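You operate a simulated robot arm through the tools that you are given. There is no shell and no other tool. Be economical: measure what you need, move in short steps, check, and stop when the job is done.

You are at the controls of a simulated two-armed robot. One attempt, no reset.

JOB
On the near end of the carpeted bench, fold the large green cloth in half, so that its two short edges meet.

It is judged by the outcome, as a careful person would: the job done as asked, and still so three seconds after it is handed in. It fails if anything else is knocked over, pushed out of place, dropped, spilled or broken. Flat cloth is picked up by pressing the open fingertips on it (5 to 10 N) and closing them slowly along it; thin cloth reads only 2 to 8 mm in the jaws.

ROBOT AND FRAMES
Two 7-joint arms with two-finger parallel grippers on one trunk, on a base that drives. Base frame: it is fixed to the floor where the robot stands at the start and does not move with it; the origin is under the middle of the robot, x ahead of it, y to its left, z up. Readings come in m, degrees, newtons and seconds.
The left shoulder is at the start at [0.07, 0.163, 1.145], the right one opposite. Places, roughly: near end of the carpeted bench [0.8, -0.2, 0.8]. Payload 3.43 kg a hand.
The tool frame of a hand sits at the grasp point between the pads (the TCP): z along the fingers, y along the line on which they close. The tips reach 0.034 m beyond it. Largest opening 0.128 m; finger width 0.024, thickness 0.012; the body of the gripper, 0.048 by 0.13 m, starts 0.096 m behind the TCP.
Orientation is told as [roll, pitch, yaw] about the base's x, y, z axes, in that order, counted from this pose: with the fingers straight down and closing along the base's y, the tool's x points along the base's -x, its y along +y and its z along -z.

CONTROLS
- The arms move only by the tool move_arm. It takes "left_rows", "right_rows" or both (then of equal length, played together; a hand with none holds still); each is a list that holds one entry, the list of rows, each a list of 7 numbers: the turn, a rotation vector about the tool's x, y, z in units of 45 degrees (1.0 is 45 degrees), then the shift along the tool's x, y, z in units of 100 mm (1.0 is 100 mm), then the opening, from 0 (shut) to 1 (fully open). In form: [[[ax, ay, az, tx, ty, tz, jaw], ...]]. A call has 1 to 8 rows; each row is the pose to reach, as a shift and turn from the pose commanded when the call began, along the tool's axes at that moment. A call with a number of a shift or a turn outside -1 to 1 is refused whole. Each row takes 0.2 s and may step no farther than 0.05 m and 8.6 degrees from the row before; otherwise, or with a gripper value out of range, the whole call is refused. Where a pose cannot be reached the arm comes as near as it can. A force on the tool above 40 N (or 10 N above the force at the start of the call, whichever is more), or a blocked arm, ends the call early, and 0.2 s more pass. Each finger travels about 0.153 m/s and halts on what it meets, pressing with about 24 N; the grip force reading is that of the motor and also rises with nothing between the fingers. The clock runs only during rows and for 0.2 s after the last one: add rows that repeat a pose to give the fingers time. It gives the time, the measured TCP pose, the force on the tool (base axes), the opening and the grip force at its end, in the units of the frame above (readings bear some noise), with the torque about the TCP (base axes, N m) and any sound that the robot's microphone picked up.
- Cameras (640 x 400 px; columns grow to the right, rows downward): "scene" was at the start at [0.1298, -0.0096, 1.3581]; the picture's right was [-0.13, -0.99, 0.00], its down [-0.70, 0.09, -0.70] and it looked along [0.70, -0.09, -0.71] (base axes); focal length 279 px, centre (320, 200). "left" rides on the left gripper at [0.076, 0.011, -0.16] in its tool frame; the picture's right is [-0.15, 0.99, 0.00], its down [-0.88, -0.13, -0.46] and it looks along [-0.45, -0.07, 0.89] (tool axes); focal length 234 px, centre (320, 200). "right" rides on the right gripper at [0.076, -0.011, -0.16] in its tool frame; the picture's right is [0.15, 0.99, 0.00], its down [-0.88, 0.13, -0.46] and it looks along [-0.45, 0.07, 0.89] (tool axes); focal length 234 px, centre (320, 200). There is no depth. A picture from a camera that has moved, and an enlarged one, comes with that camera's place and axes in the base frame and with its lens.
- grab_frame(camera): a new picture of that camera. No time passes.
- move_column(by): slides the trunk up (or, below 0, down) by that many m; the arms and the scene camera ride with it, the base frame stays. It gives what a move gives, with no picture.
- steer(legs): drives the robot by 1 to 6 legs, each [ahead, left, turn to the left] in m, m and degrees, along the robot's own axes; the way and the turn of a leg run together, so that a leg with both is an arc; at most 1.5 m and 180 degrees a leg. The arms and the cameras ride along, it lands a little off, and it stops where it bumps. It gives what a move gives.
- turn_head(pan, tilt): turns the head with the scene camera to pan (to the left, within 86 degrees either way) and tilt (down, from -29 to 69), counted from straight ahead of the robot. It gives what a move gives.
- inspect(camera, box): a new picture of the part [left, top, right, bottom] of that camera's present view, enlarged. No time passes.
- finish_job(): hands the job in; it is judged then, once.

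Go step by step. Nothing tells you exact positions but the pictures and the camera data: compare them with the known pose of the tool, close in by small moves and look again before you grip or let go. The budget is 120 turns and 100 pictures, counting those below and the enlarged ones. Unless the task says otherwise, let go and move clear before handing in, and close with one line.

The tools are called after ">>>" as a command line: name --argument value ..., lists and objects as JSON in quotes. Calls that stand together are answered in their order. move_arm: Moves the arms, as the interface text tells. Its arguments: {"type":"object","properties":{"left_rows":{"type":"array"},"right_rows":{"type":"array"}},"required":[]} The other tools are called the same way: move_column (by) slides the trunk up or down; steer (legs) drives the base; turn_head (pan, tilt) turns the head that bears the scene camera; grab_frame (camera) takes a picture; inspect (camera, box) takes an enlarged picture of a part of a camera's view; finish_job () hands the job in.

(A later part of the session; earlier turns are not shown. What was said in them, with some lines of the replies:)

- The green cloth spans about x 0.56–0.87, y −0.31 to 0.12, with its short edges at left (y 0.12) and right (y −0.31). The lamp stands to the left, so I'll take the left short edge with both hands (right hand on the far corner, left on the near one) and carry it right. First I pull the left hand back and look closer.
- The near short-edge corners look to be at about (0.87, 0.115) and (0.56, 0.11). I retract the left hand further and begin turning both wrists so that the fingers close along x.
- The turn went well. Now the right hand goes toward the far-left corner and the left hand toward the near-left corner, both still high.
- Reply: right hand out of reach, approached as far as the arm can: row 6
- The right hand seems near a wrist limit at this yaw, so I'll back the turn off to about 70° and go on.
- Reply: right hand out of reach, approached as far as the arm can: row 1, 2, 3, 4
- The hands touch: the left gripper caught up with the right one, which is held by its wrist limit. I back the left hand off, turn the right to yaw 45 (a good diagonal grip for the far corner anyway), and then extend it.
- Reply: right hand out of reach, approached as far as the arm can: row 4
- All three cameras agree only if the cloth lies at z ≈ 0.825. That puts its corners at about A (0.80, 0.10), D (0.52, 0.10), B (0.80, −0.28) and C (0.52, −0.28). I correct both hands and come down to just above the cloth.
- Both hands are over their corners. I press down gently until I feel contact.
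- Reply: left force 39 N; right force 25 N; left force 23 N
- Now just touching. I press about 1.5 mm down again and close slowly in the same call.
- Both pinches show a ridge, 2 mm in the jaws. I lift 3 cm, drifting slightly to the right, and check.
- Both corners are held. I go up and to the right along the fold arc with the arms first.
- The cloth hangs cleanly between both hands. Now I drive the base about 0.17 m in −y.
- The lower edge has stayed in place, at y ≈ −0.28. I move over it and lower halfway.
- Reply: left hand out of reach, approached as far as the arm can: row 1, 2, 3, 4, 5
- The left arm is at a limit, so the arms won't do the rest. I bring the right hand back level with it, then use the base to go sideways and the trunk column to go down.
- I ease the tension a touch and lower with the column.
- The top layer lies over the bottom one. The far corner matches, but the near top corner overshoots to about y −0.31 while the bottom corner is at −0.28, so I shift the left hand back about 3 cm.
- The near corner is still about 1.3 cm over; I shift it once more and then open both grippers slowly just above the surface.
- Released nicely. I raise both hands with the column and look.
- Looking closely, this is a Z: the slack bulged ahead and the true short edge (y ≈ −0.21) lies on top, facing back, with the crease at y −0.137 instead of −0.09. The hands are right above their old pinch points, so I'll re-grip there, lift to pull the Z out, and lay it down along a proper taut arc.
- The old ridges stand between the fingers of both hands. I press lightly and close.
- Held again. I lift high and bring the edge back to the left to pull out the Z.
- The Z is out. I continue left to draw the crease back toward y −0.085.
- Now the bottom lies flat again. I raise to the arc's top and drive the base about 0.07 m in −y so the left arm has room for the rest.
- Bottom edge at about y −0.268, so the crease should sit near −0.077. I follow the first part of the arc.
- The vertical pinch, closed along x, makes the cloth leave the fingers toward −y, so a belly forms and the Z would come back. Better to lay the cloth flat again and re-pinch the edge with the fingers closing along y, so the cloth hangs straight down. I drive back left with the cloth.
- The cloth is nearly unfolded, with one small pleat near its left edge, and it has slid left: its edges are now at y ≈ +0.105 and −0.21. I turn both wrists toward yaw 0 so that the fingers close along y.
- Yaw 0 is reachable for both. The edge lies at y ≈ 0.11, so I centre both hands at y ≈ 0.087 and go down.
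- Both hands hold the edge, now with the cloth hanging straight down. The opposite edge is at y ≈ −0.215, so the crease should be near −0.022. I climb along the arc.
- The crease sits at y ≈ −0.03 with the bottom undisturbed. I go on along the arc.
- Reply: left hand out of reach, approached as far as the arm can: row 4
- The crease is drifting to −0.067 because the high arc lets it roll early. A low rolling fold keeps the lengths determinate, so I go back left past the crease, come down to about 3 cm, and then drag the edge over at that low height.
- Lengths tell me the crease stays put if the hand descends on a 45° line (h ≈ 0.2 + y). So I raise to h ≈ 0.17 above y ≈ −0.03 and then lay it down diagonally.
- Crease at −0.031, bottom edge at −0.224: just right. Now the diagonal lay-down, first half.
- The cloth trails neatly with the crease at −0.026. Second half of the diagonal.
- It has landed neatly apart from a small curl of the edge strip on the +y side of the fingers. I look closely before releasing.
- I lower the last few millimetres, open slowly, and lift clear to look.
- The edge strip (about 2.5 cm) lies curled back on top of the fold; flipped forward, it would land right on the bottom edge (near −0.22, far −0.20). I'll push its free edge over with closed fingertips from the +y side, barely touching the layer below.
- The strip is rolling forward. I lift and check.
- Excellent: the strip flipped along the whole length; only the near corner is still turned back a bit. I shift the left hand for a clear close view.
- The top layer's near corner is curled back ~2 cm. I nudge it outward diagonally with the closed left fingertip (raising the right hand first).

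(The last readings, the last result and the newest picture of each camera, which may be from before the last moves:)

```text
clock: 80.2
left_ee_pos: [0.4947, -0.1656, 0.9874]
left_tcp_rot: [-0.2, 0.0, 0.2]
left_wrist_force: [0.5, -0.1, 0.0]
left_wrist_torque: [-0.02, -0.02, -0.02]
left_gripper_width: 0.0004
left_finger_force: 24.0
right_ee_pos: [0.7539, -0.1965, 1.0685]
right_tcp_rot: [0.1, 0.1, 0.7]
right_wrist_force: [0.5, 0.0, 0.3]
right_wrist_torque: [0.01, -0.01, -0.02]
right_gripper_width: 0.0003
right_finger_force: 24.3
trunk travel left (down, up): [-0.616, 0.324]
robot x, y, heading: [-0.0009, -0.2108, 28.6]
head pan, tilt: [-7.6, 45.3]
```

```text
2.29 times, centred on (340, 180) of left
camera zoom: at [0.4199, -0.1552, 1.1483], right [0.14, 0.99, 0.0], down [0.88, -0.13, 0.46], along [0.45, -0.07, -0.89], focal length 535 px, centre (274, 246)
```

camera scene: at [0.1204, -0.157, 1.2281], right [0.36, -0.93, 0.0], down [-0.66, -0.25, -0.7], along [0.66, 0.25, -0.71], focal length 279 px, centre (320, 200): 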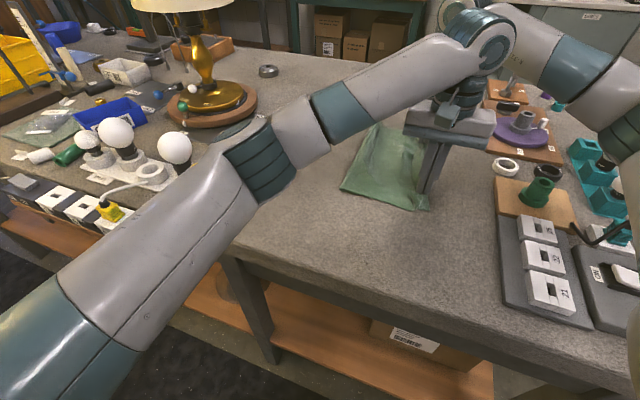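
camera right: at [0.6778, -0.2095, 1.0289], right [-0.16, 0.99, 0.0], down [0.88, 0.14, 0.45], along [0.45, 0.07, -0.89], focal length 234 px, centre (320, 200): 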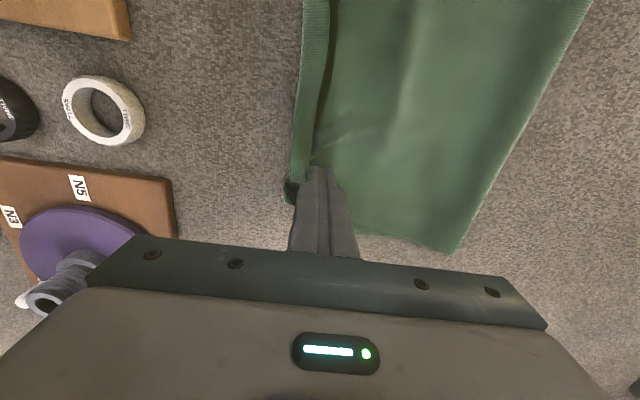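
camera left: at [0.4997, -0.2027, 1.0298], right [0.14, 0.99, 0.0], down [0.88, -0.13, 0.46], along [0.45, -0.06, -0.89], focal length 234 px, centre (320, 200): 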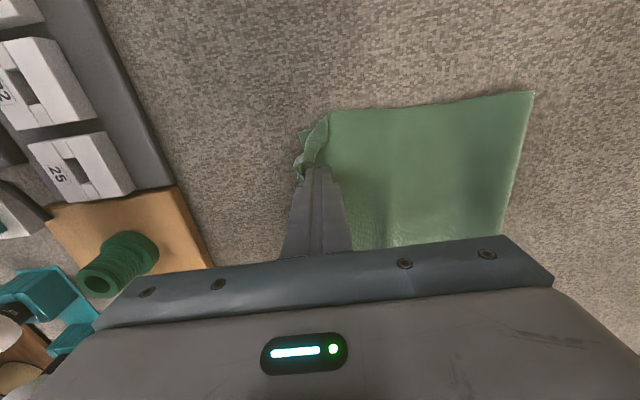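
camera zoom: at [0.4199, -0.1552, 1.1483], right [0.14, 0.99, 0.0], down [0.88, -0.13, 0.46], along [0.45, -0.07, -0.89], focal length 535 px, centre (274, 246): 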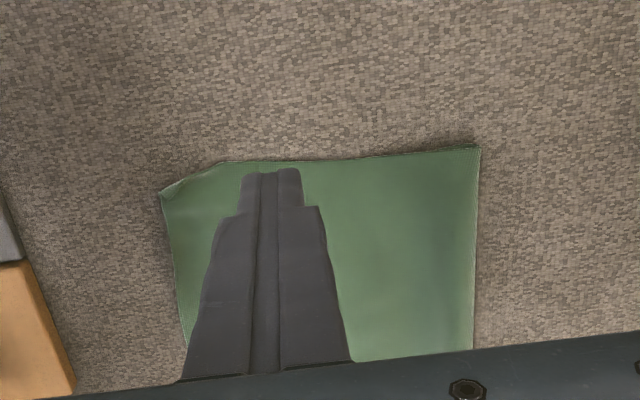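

The corner opened out. I raise up, back the robot off and look at the whole result.

>>> move_column --by 0.12

>>> steer --legs '[[-0.3, 0, 0]]'

>>> grab_frame --camera "scene"

```text
clock: 81.8
left_ee_pos: [0.4966, -0.1662, 1.107]
left_tcp_rot: [0.1, 0.0, 0.2]
left_wrist_force: [-0.1, -0.8, 0.1]
left_wrist_torque: [0.0, -0.01, -0.04]
left_gripper_width: 0.0
left_finger_force: 24.0
right_ee_pos: [0.7529, -0.1977, 1.1881]
right_tcp_rot: [-0.1, 0.2, 0.6]
right_wrist_force: [-0.4, 0.0, -1.1]
right_wrist_torque: [0.0, -0.04, -0.02]
right_gripper_width: 0.0
right_finger_force: 24.2
trunk travel left (down, up): [-0.736, 0.204]
robot x, y, heading: [-0.0016, -0.2077, 28.2]
head pan, tilt: [-7.6, 45.3]
```

```text
clock: 83.8
left_ee_pos: [0.2327, -0.3097, 1.1072]
left_tcp_rot: [0.0, 0.0, 0.3]
left_wrist_force: [-1.0, -0.2, -0.2]
left_wrist_torque: [0.01, 0.02, 0.01]
left_gripper_width: 0.0001
left_finger_force: 23.8
right_ee_pos: [0.4919, -0.339, 1.1885]
right_tcp_rot: [0.0, 0.1, 0.6]
right_wrist_force: [0.2, -0.1, -0.8]
right_wrist_torque: [-0.04, -0.03, 0.02]
right_gripper_width: 0.0
right_finger_force: 23.9
trunk travel left (down, up): [-0.736, 0.204]
robot x, y, heading: [-0.2616, -0.3534, 28.5]
head pan, tilt: [-7.6, 45.3]
```

```text
10 pictures are left
camera scene: at [-0.1425, -0.2992, 1.4689], right [0.36, -0.93, 0.0], down [-0.66, -0.25, -0.7], along [0.66, 0.25, -0.71], focal length 279 px, centre (320, 200)
```

scene: 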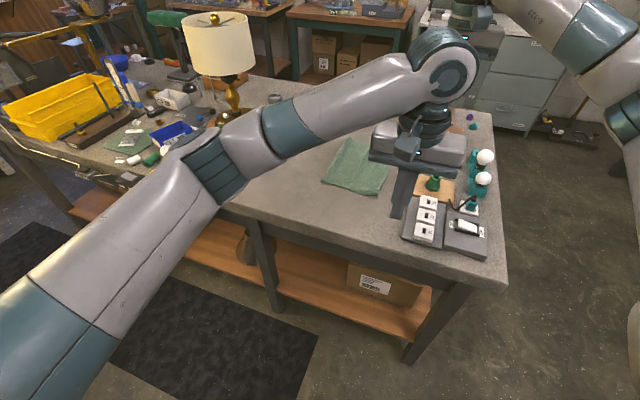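

>>> inspect --camera "scene" --box '[300, 120, 420, 210]'

>>> grab_frame --camera "right"

```text
4.44 times, centred on (360, 165) of scene
camera zoom: at [-0.1425, -0.2992, 1.4689], right [0.36, -0.93, 0.0], down [-0.66, -0.25, -0.7], along [0.66, 0.25, -0.71], focal length 1241 px, centre (142, 356)
```

zoom: 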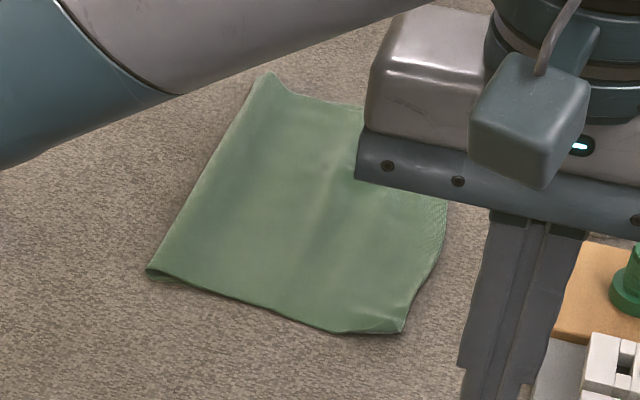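

```text
8 pictures are left
camera right: at [0.4162, -0.3516, 1.3481], right [-0.16, 0.99, 0.0], down [0.88, 0.14, 0.45], along [0.45, 0.07, -0.89], focal length 234 px, centre (320, 200)
```

right: 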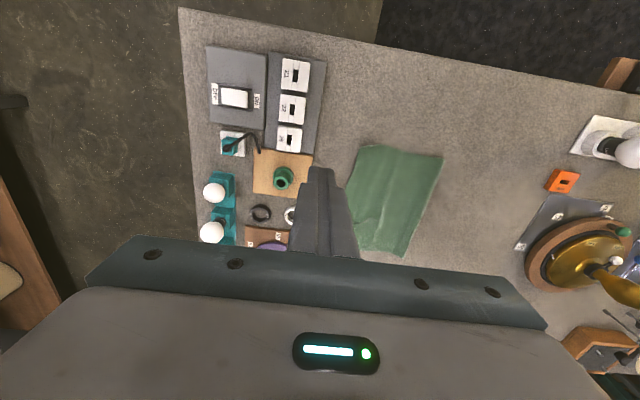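

>>> inspect --camera "right" --box '[320, 130, 460, 270]'

```text
2.86 times, centred on (390, 200) of right
camera zoom: at [0.4162, -0.3516, 1.3481], right [-0.16, 0.99, 0.0], down [0.88, 0.14, 0.45], along [0.45, 0.07, -0.89], focal length 669 px, centre (120, 200)
```

zoom: 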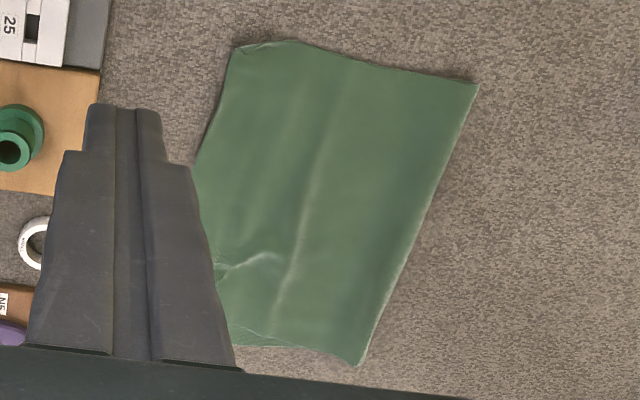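

>>> move_arm --right_rows '[[[0, 0, 0, 0.1, -0.4, 0, 0], [0, 0, 0, 0.1, -0.8, 0, 0], [0, 0, 0, 0.1, -1, 0, 0]]]'

>>> inspect --camera "right" --box '[350, 120, 510, 270]'

```text
clock: 84.6
left_ee_pos: [0.2309, -0.3091, 1.1069]
left_tcp_rot: [0.0, 0.0, 0.4]
left_wrist_force: [-0.2, 0.8, 0.3]
left_wrist_torque: [0.02, 0.01, -0.03]
left_gripper_width: 0.0
left_finger_force: 23.9
right_ee_pos: [0.4809, -0.4381, 1.1885]
right_tcp_rot: [0.0, 0.1, 0.6]
right_wrist_force: [0.2, -0.1, 0.8]
right_wrist_torque: [0.01, 0.01, -0.01]
right_gripper_width: 0.0001
right_finger_force: 24.1
trunk travel left (down, up): [-0.736, 0.204]
robot x, y, heading: [-0.2597, -0.3531, 28.6]
head pan, tilt: [-7.6, 45.3]
```

```text
2.67 times, centred on (430, 195) of right
camera zoom: at [0.4057, -0.4514, 1.3485], right [-0.16, 0.99, 0.0], down [0.88, 0.14, 0.45], along [0.45, 0.07, -0.89], focal length 624 px, centre (27, 213)
```

zoom: 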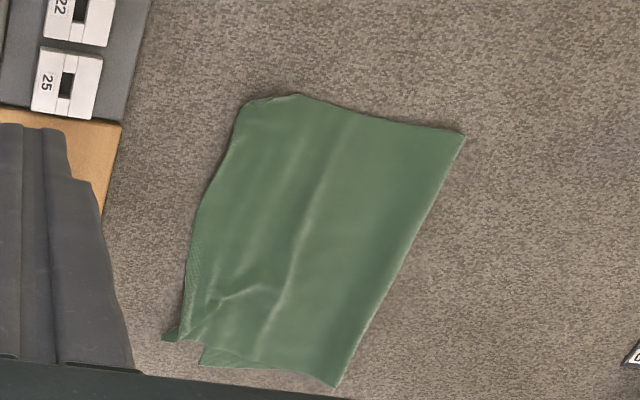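

The near corner matches within ~1.5 cm, but the top layer overshoots the bottom edge by ~4.5 cm at the far corner, with slack wrinkles and the crease too far right. I'll return and slide the top layer left by pressing lightly near the crease, so the crease rolls outward and the edges meet.

>>> move_arm --right_rows '[[[0, 0, 0, 0, 0.4, 0, 0], [0, 0, 0, 0, 0.8, 0, 0], [0, 0, 0, 0, 1, 0, 0]]]'

>>> steer --legs '[[0.3, 0, 0]]'

>>> move_arm --right_rows '[[[0, 0, 0, -0.05, 0.25, 0, 0], [0, 0, 0, -0.1, 0.5, 0.2, 0], [0, 0, 0, -0.15, 0.75, 0.5, 0], [0, 0, 0, -0.2, 1, 0.8, 0]]]' --left_rows '[[[0, 0, 0, -0.25, 0.2, 0, 0], [0, 0, 0, -0.5, 0.4, 0, 0], [0, 0, 0, -0.75, 0.6, 0, 0], [0, 0, 0, -1, 0.7, 0, 0]]]'

>>> move_column --by -0.12

```text
clock: 85.4
left_ee_pos: [0.2311, -0.3101, 1.108]
left_tcp_rot: [0.1, 0.0, 0.3]
left_wrist_force: [0.3, -0.5, 0.4]
left_wrist_torque: [-0.04, -0.01, 0.0]
left_gripper_width: 0.0
left_finger_force: 23.4
right_ee_pos: [0.4801, -0.3412, 1.1892]
right_tcp_rot: [0.0, 0.1, 0.5]
right_wrist_force: [0.6, -0.5, -0.4]
right_wrist_torque: [0.01, 0.0, -0.05]
right_gripper_width: 0.0001
right_finger_force: 23.9
trunk travel left (down, up): [-0.736, 0.204]
robot x, y, heading: [-0.2656, -0.3505, 28.3]
head pan, tilt: [-7.6, 45.3]
```

```text
clock: 87.5
left_ee_pos: [0.4936, -0.166, 1.1087]
left_tcp_rot: [0.0, 0.0, 0.2]
left_wrist_force: [-0.7, 0.3, -0.1]
left_wrist_torque: [0.01, 0.01, -0.03]
left_gripper_width: 0.0
left_finger_force: 24.0
right_ee_pos: [0.7448, -0.197, 1.1892]
right_tcp_rot: [0.3, 0.0, 0.6]
right_wrist_force: [0.7, -0.7, -0.2]
right_wrist_torque: [0.03, -0.04, -0.01]
right_gripper_width: 0.0
right_finger_force: 24.0
trunk travel left (down, up): [-0.736, 0.204]
robot x, y, heading: [0.0019, -0.2097, 28.1]
head pan, tilt: [-7.6, 45.3]
```

```text
clock: 88.5
left_ee_pos: [0.5951, -0.0956, 1.1071]
left_tcp_rot: [-0.1, 0.0, 0.2]
left_wrist_force: [-0.1, 1.0, -0.1]
left_wrist_torque: [-0.01, -0.02, 0.01]
left_gripper_width: 0.0
left_finger_force: 23.6
right_ee_pos: [0.7643, -0.0956, 1.1091]
right_tcp_rot: [0.0, 0.2, 0.6]
right_wrist_force: [0.9, 0.4, -0.3]
right_wrist_torque: [-0.03, 0.04, 0.0]
right_gripper_width: 0.0
right_finger_force: 24.5
trunk travel left (down, up): [-0.736, 0.204]
robot x, y, heading: [0.0021, -0.2084, 28.4]
head pan, tilt: [-7.6, 45.3]
```

```text
clock: 90.0
left_ee_pos: [0.5937, -0.096, 0.9886]
left_tcp_rot: [-0.1, 0.0, 0.2]
left_wrist_force: [0.0, 0.1, -0.3]
left_wrist_torque: [0.0, -0.03, 0.0]
left_gripper_width: 0.0001
left_finger_force: 24.4
right_ee_pos: [0.7639, -0.0973, 0.9893]
right_tcp_rot: [0.1, 0.1, 0.6]
right_wrist_force: [-0.2, -0.8, 0.2]
right_wrist_torque: [-0.02, -0.01, 0.01]
right_gripper_width: 0.0
right_finger_force: 23.7
trunk travel left (down, up): [-0.616, 0.324]
robot x, y, heading: [0.0018, -0.2108, 28.5]
head pan, tilt: [-7.6, 45.3]
```

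>>> move_column --by -0.119

>>> move_arm --right_rows '[[[0, 0, 0, 0, 0, 0.03, 0], [0, 0, 0, 0, 0, 0.045, 0]]]' --left_rows '[[[0, 0, 0, 0, 0, 0.03, 0], [0, 0, 0, 0, 0, 0.045, 0]]]'

```text
clock: 91.4
left_ee_pos: [0.5941, -0.0971, 0.8704]
left_tcp_rot: [0.0, 0.0, 0.2]
left_wrist_force: [0.4, 0.1, 0.7]
left_wrist_torque: [-0.03, -0.03, -0.03]
left_gripper_width: 0.0002
left_finger_force: 23.8
right_ee_pos: [0.7639, -0.0975, 0.8716]
right_tcp_rot: [0.1, 0.2, 0.6]
right_wrist_force: [0.3, 0.5, -0.2]
right_wrist_torque: [0.03, 0.02, 0.0]
right_gripper_width: 0.0002
right_finger_force: 23.9
trunk travel left (down, up): [-0.497, 0.443]
robot x, y, heading: [0.0028, -0.2112, 28.5]
head pan, tilt: [-7.6, 45.3]
```

```text
clock: 92.0
left_ee_pos: [0.5941, -0.0966, 0.865]
left_tcp_rot: [0.0, 0.0, 0.3]
left_wrist_force: [1.2, 0.3, 5.7]
left_wrist_torque: [0.0, -0.07, -0.03]
left_gripper_width: 0.0001
left_finger_force: 24.1
right_ee_pos: [0.764, -0.0966, 0.8663]
right_tcp_rot: [-0.1, 0.2, 0.6]
right_wrist_force: [-0.2, 0.2, -1.2]
right_wrist_torque: [0.01, -0.02, 0.0]
right_gripper_width: 0.0001
right_finger_force: 24.1
trunk travel left (down, up): [-0.497, 0.443]
robot x, y, heading: [-0.0006, -0.2098, 28.4]
head pan, tilt: [-7.6, 45.3]
```

>>> move_arm --right_rows '[[[0, 0, 0, 0, 0, 0.025, 0], [0, 0, 0, -0.02, 0.08, 0.028, 0], [0, 0, 0, -0.05, 0.17, 0.028, 0], [0, 0, 0, -0.08, 0.26, 0.028, 0], [0, 0, 0, -0.1, 0.35, 0.028, 0], [0, 0, 0, -0.13, 0.43, 0.028, 0], [0, 0, 0, -0.15, 0.5, 0.028, 0]]]' --left_rows '[[[0, 0, 0, 0, 0, 0.0, 0], [0, 0, 0, 0, 0.03, 0, 0], [0, 0, 0, 0, 0.07, 0, 0], [0, 0, 0, 0, 0.1, 0, 0], [0, 0, 0, 0, 0.14, 0, 0], [0, 0, 0, 0, 0.18, 0, 0], [0, 0, 0, 0, 0.22, 0, 0]]]'

>>> grab_frame --camera "right"

```text
clock: 93.6
left_ee_pos: [0.5912, -0.0743, 0.8661]
left_tcp_rot: [0.1, -0.1, 0.2]
left_wrist_force: [1.1, 0.2, 1.4]
left_wrist_torque: [0.04, -0.05, 0.01]
left_gripper_width: 0.0001
left_finger_force: 23.7
right_ee_pos: [0.7764, -0.0473, 0.8645]
right_tcp_rot: [0.1, 0.1, 0.6]
right_wrist_force: [-3.4, -6.6, 16.7]
right_wrist_torque: [-0.3, 0.1, 0.02]
right_gripper_width: 0.0
right_finger_force: 23.3
trunk travel left (down, up): [-0.497, 0.443]
robot x, y, heading: [0.0054, -0.2126, 28.3]
head pan, tilt: [-7.6, 45.3]
```

```text
5 pictures are left
camera right: at [0.7005, -0.0594, 1.0252], right [-0.16, 0.99, 0.0], down [0.88, 0.14, 0.46], along [0.45, 0.07, -0.89], focal length 234 px, centre (320, 200)
```

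right: 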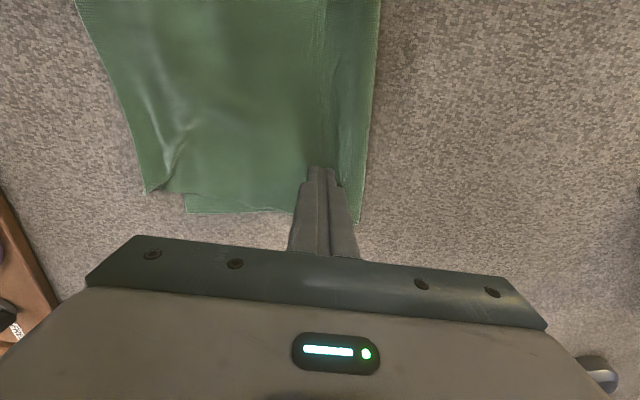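

The crease rolled out and the overshoot at the far corner shrank to about 3 cm. I now pinch the overhanging top edge near the far corner and carry it back over the bottom edge.

>>> move_arm --right_rows '[[[0, 0, 0, 0, 0, -0.3, 0], [0, 0, 0, 0, -0.1, -0.6, 0], [0, 0, 0, -0.1, -0.4, -0.6, 0], [0, 0, 0, -0.2, -0.7, -0.6, 0.1], [0, 0, 0, -0.22, -1, -0.6, 0.18]]]' --left_rows '[[[0, 0, 0, 0, 0, -0.3, 0], [0, 0, 0, 0, 0, -0.6, 0], [0, 0, 0, 0, 0.1, -0.6, 0], [0, 0, 0, 0, 0.2, -0.6, 0], [0, 0, 0, 0, 0.3, -0.6, 0]]]'

>>> move_arm --right_rows '[[[0, 0, 0, 0, -0.2, 0, 0.18], [0, 0, 0, 0, -0.33, 0.2, 0.18], [0, 0, 0, 0, -0.33, 0.42, 0.18], [0, 0, 0, 0, -0.33, 0.5, 0.18]]]'

>>> grab_frame --camera "right"

```text
clock: 94.8
left_ee_pos: [0.5958, -0.0457, 0.9251]
left_tcp_rot: [0.0, 0.0, 0.3]
left_wrist_force: [0.2, -0.2, 0.2]
left_wrist_torque: [0.0, 0.01, -0.01]
left_gripper_width: 0.0
left_finger_force: 24.5
right_ee_pos: [0.8004, -0.1474, 0.9226]
right_tcp_rot: [0.1, 0.2, 0.6]
right_wrist_force: [0.8, 0.5, -0.2]
right_wrist_torque: [0.01, 0.02, -0.01]
right_gripper_width: 0.0231
right_finger_force: 0.2
trunk travel left (down, up): [-0.497, 0.443]
robot x, y, heading: [0.0045, -0.2116, 28.6]
head pan, tilt: [-7.6, 45.3]
```

```text
clock: 95.8
left_ee_pos: [0.5937, -0.0449, 0.9237]
left_tcp_rot: [0.1, 0.0, 0.3]
left_wrist_force: [-0.3, 0.6, 0.4]
left_wrist_torque: [0.02, -0.04, 0.0]
left_gripper_width: 0.0
left_finger_force: 23.9
right_ee_pos: [0.8009, -0.1792, 0.8713]
right_tcp_rot: [0.1, 0.1, 0.6]
right_wrist_force: [-0.3, 0.3, -0.1]
right_wrist_torque: [-0.03, 0.0, 0.02]
right_gripper_width: 0.0227
right_finger_force: 0.0
trunk travel left (down, up): [-0.497, 0.443]
robot x, y, heading: [0.0001, -0.2116, 28.4]
head pan, tilt: [-7.6, 45.3]
```

```text
4 pictures are left
camera right: at [0.7261, -0.1912, 1.0322], right [-0.16, 0.99, 0.0], down [0.88, 0.14, 0.45], along [0.45, 0.07, -0.89], focal length 234 px, centre (320, 200)
```

right: 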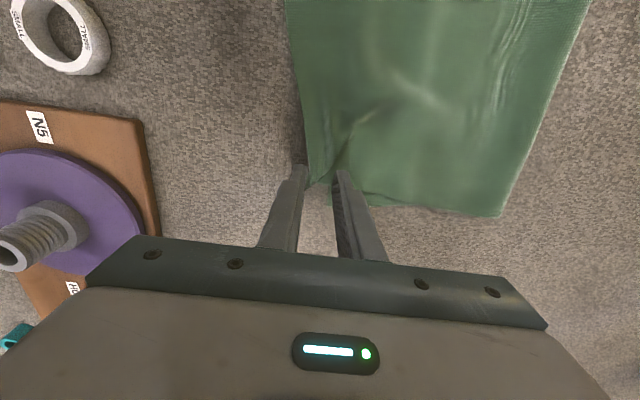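

>>> move_arm --right_rows '[[[0, 0, 0, 0.05, 0.09, 0.03, 0.18], [0, 0, 0, 0.05, 0.09, 0.07, 0.18], [0, 0, 0, 0.05, 0.09, 0.075, 0.14], [0, 0, 0, 0.05, 0.09, 0.075, 0.1], [0, 0, 0, 0.05, 0.09, 0.075, 0.06], [0, 0, 0, 0.05, 0.09, 0.075, 0.02], [0, 0, 0, 0.05, 0.09, 0.075, 0], [0, 0, 0, 0.05, 0.09, 0.075, 0]]]'

>>> move_arm --right_rows '[[[0, 0, 0, 0, 0, -0.15, 0], [0, 0, 0, -0.03, 0.1, -0.25, 0], [0, 0, 0, -0.06, 0.25, -0.25, 0], [0, 0, 0, -0.09, 0.36, -0.2, 0], [0, 0, 0, -0.09, 0.36, -0.06, 0]]]'

>>> grab_frame --camera "right"

```text
clock: 97.6
left_ee_pos: [0.5931, -0.0448, 0.9257]
left_tcp_rot: [0.0, 0.0, 0.2]
left_wrist_force: [0.1, -0.7, -0.1]
left_wrist_torque: [-0.02, 0.01, 0.01]
left_gripper_width: 0.0
left_finger_force: 24.2
right_ee_pos: [0.7967, -0.1692, 0.8667]
right_tcp_rot: [0.1, 0.0, 0.6]
right_wrist_force: [0.9, -0.8, 6.6]
right_wrist_torque: [0.04, -0.01, -0.01]
right_gripper_width: 0.0038
right_finger_force: 24.1
trunk travel left (down, up): [-0.497, 0.443]
robot x, y, heading: [0.0027, -0.2129, 28.7]
head pan, tilt: [-7.6, 45.3]
```

```text
clock: 98.8
left_ee_pos: [0.5947, -0.0446, 0.9246]
left_tcp_rot: [0.0, 0.1, 0.2]
left_wrist_force: [-0.5, 0.0, 0.1]
left_wrist_torque: [0.01, 0.01, -0.03]
left_gripper_width: 0.0
left_finger_force: 24.3
right_ee_pos: [0.804, -0.1344, 0.8707]
right_tcp_rot: [0.0, 0.2, 0.6]
right_wrist_force: [-0.2, -0.1, 0.5]
right_wrist_torque: [0.02, 0.01, -0.01]
right_gripper_width: 0.0031
right_finger_force: 23.7
trunk travel left (down, up): [-0.497, 0.443]
robot x, y, heading: [0.0011, -0.2084, 28.5]
head pan, tilt: [-7.6, 45.3]
```

```text
3 pictures are left
camera right: at [0.73, -0.147, 1.0304], right [-0.16, 0.99, 0.0], down [0.88, 0.14, 0.45], along [0.45, 0.07, -0.89], focal length 234 px, centre (320, 200)
```

right: 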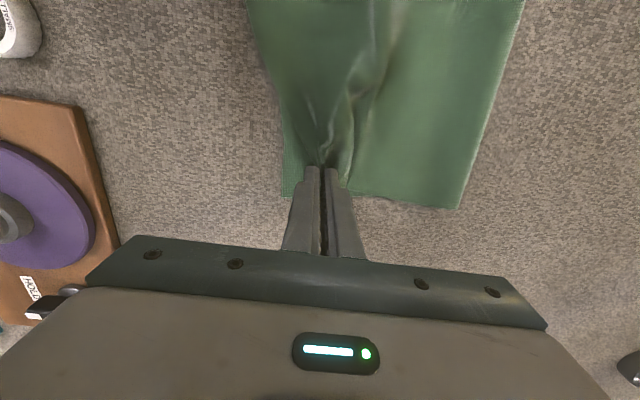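

The top corner is now over the bottom one. I release with a small spread and lift, then look.

>>> move_arm --right_rows '[[[0, 0, 0, 0, 0, 0.03, 0], [0, 0, 0, 0, 0, 0.03, 0.04], [0, 0, 0, 0, 0, 0.03, 0.09], [0, 0, 0, 0, 0, 0.03, 0.15], [0, 0, 0, 0, 0, 0.03, 0.2], [0, 0, 0, 0, 0, 0.03, 0.2], [0, 0, 0, 0, 0, -0.3, 0.2], [0, 0, 0, 0, 0, -0.7, 0.2]]]'

>>> inspect --camera "right" --box '[220, 0, 540, 240]'

```text
clock: 100.6
left_ee_pos: [0.5934, -0.0438, 0.9246]
left_tcp_rot: [-0.1, 0.0, 0.1]
left_wrist_force: [-0.2, 0.9, 0.3]
left_wrist_torque: [-0.01, 0.0, -0.03]
left_gripper_width: 0.0
left_finger_force: 24.3
right_ee_pos: [0.8043, -0.1339, 0.9416]
right_tcp_rot: [0.1, 0.2, 0.6]
right_wrist_force: [-0.3, 0.1, -0.3]
right_wrist_torque: [0.0, -0.02, 0.03]
right_gripper_width: 0.0256
right_finger_force: 0.0
trunk travel left (down, up): [-0.497, 0.443]
robot x, y, heading: [0.0013, -0.2136, 28.4]
head pan, tilt: [-7.6, 45.3]
```

```text
1.67 times, centred on (380, 120) of right
camera zoom: at [0.729, -0.146, 1.1016], right [-0.16, 0.99, 0.0], down [0.88, 0.14, 0.45], along [0.45, 0.07, -0.89], focal length 390 px, centre (220, 333)
```

zoom: 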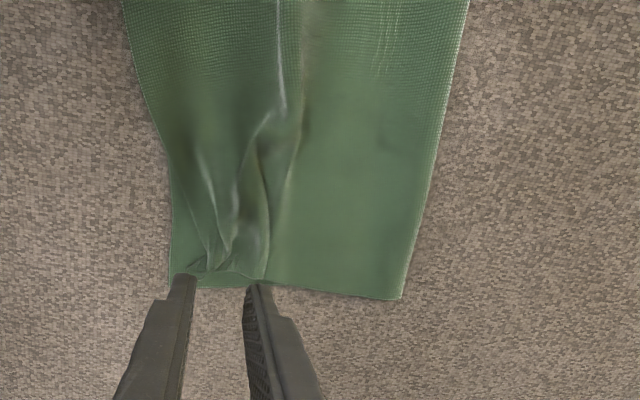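

The far corners now coincide, with only a soft wrinkle in the top layer. I raise up, back off, and take a last look.

>>> move_column --by 0.24

>>> steer --legs '[[-0.3, 0, 0]]'

>>> inspect --camera "right" --box '[200, 40, 520, 280]'

```text
clock: 103.1
left_ee_pos: [0.5949, -0.0446, 1.1648]
left_tcp_rot: [0.0, 0.0, 0.2]
left_wrist_force: [-0.1, 0.1, -0.3]
left_wrist_torque: [-0.02, 0.0, -0.01]
left_gripper_width: 0.0
left_finger_force: 24.2
right_ee_pos: [0.8049, -0.1348, 1.181]
right_tcp_rot: [0.1, 0.1, 0.6]
right_wrist_force: [0.5, 0.1, 0.5]
right_wrist_torque: [-0.01, -0.02, 0.0]
right_gripper_width: 0.0257
right_finger_force: 0.0
trunk travel left (down, up): [-0.737, 0.203]
robot x, y, heading: [-0.0011, -0.2123, 28.4]
head pan, tilt: [-7.6, 45.3]
```

```text
clock: 105.2
left_ee_pos: [0.3332, -0.1866, 1.1637]
left_tcp_rot: [0.0, 0.0, 0.2]
left_wrist_force: [-0.1, 0.3, 0.1]
left_wrist_torque: [0.02, 0.0, 0.03]
left_gripper_width: 0.0
left_finger_force: 24.3
right_ee_pos: [0.5433, -0.2768, 1.1798]
right_tcp_rot: [0.0, 0.2, 0.6]
right_wrist_force: [1.0, 0.0, -0.2]
right_wrist_torque: [0.05, 0.0, -0.01]
right_gripper_width: 0.0256
right_finger_force: 0.0
trunk travel left (down, up): [-0.737, 0.203]
robot x, y, heading: [-0.2617, -0.3523, 28.6]
head pan, tilt: [-7.6, 45.3]
```

```text
1.67 times, centred on (360, 160) of right
camera zoom: at [0.4684, -0.2884, 1.3398], right [-0.16, 0.99, 0.0], down [0.88, 0.14, 0.45], along [0.45, 0.07, -0.89], focal length 390 px, centre (253, 267)
```

zoom: 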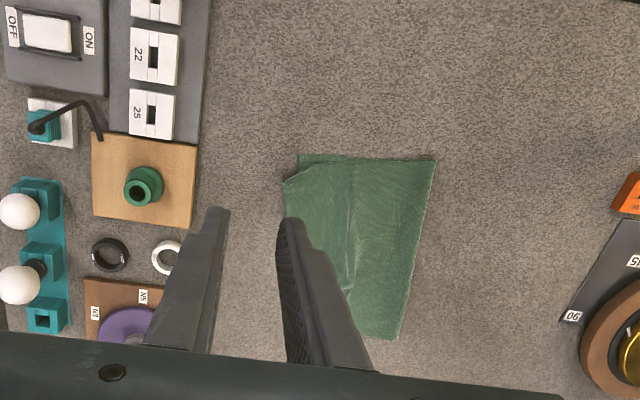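

The cloth lies folded in half: the far corners of its short edges coincide and the near ones sit about 1.5–2 cm apart. Nothing else looks disturbed in the last views, and both hands are clear, so I hand in.

>>> finish_job

```text
The job is handed in.
```

The large green cloth is folded in half and I've handed the job in, but the fold isn't perfect. At the far end the corners of the two short edges meet. At the near end they are about 1.5–2 cm apart, and a soft wrinkle remains in the top layer. The cloth also ended up a few centimetres from where it started. The last pictures show nothing else moved or knocked over, and both hands are clear of the bench.
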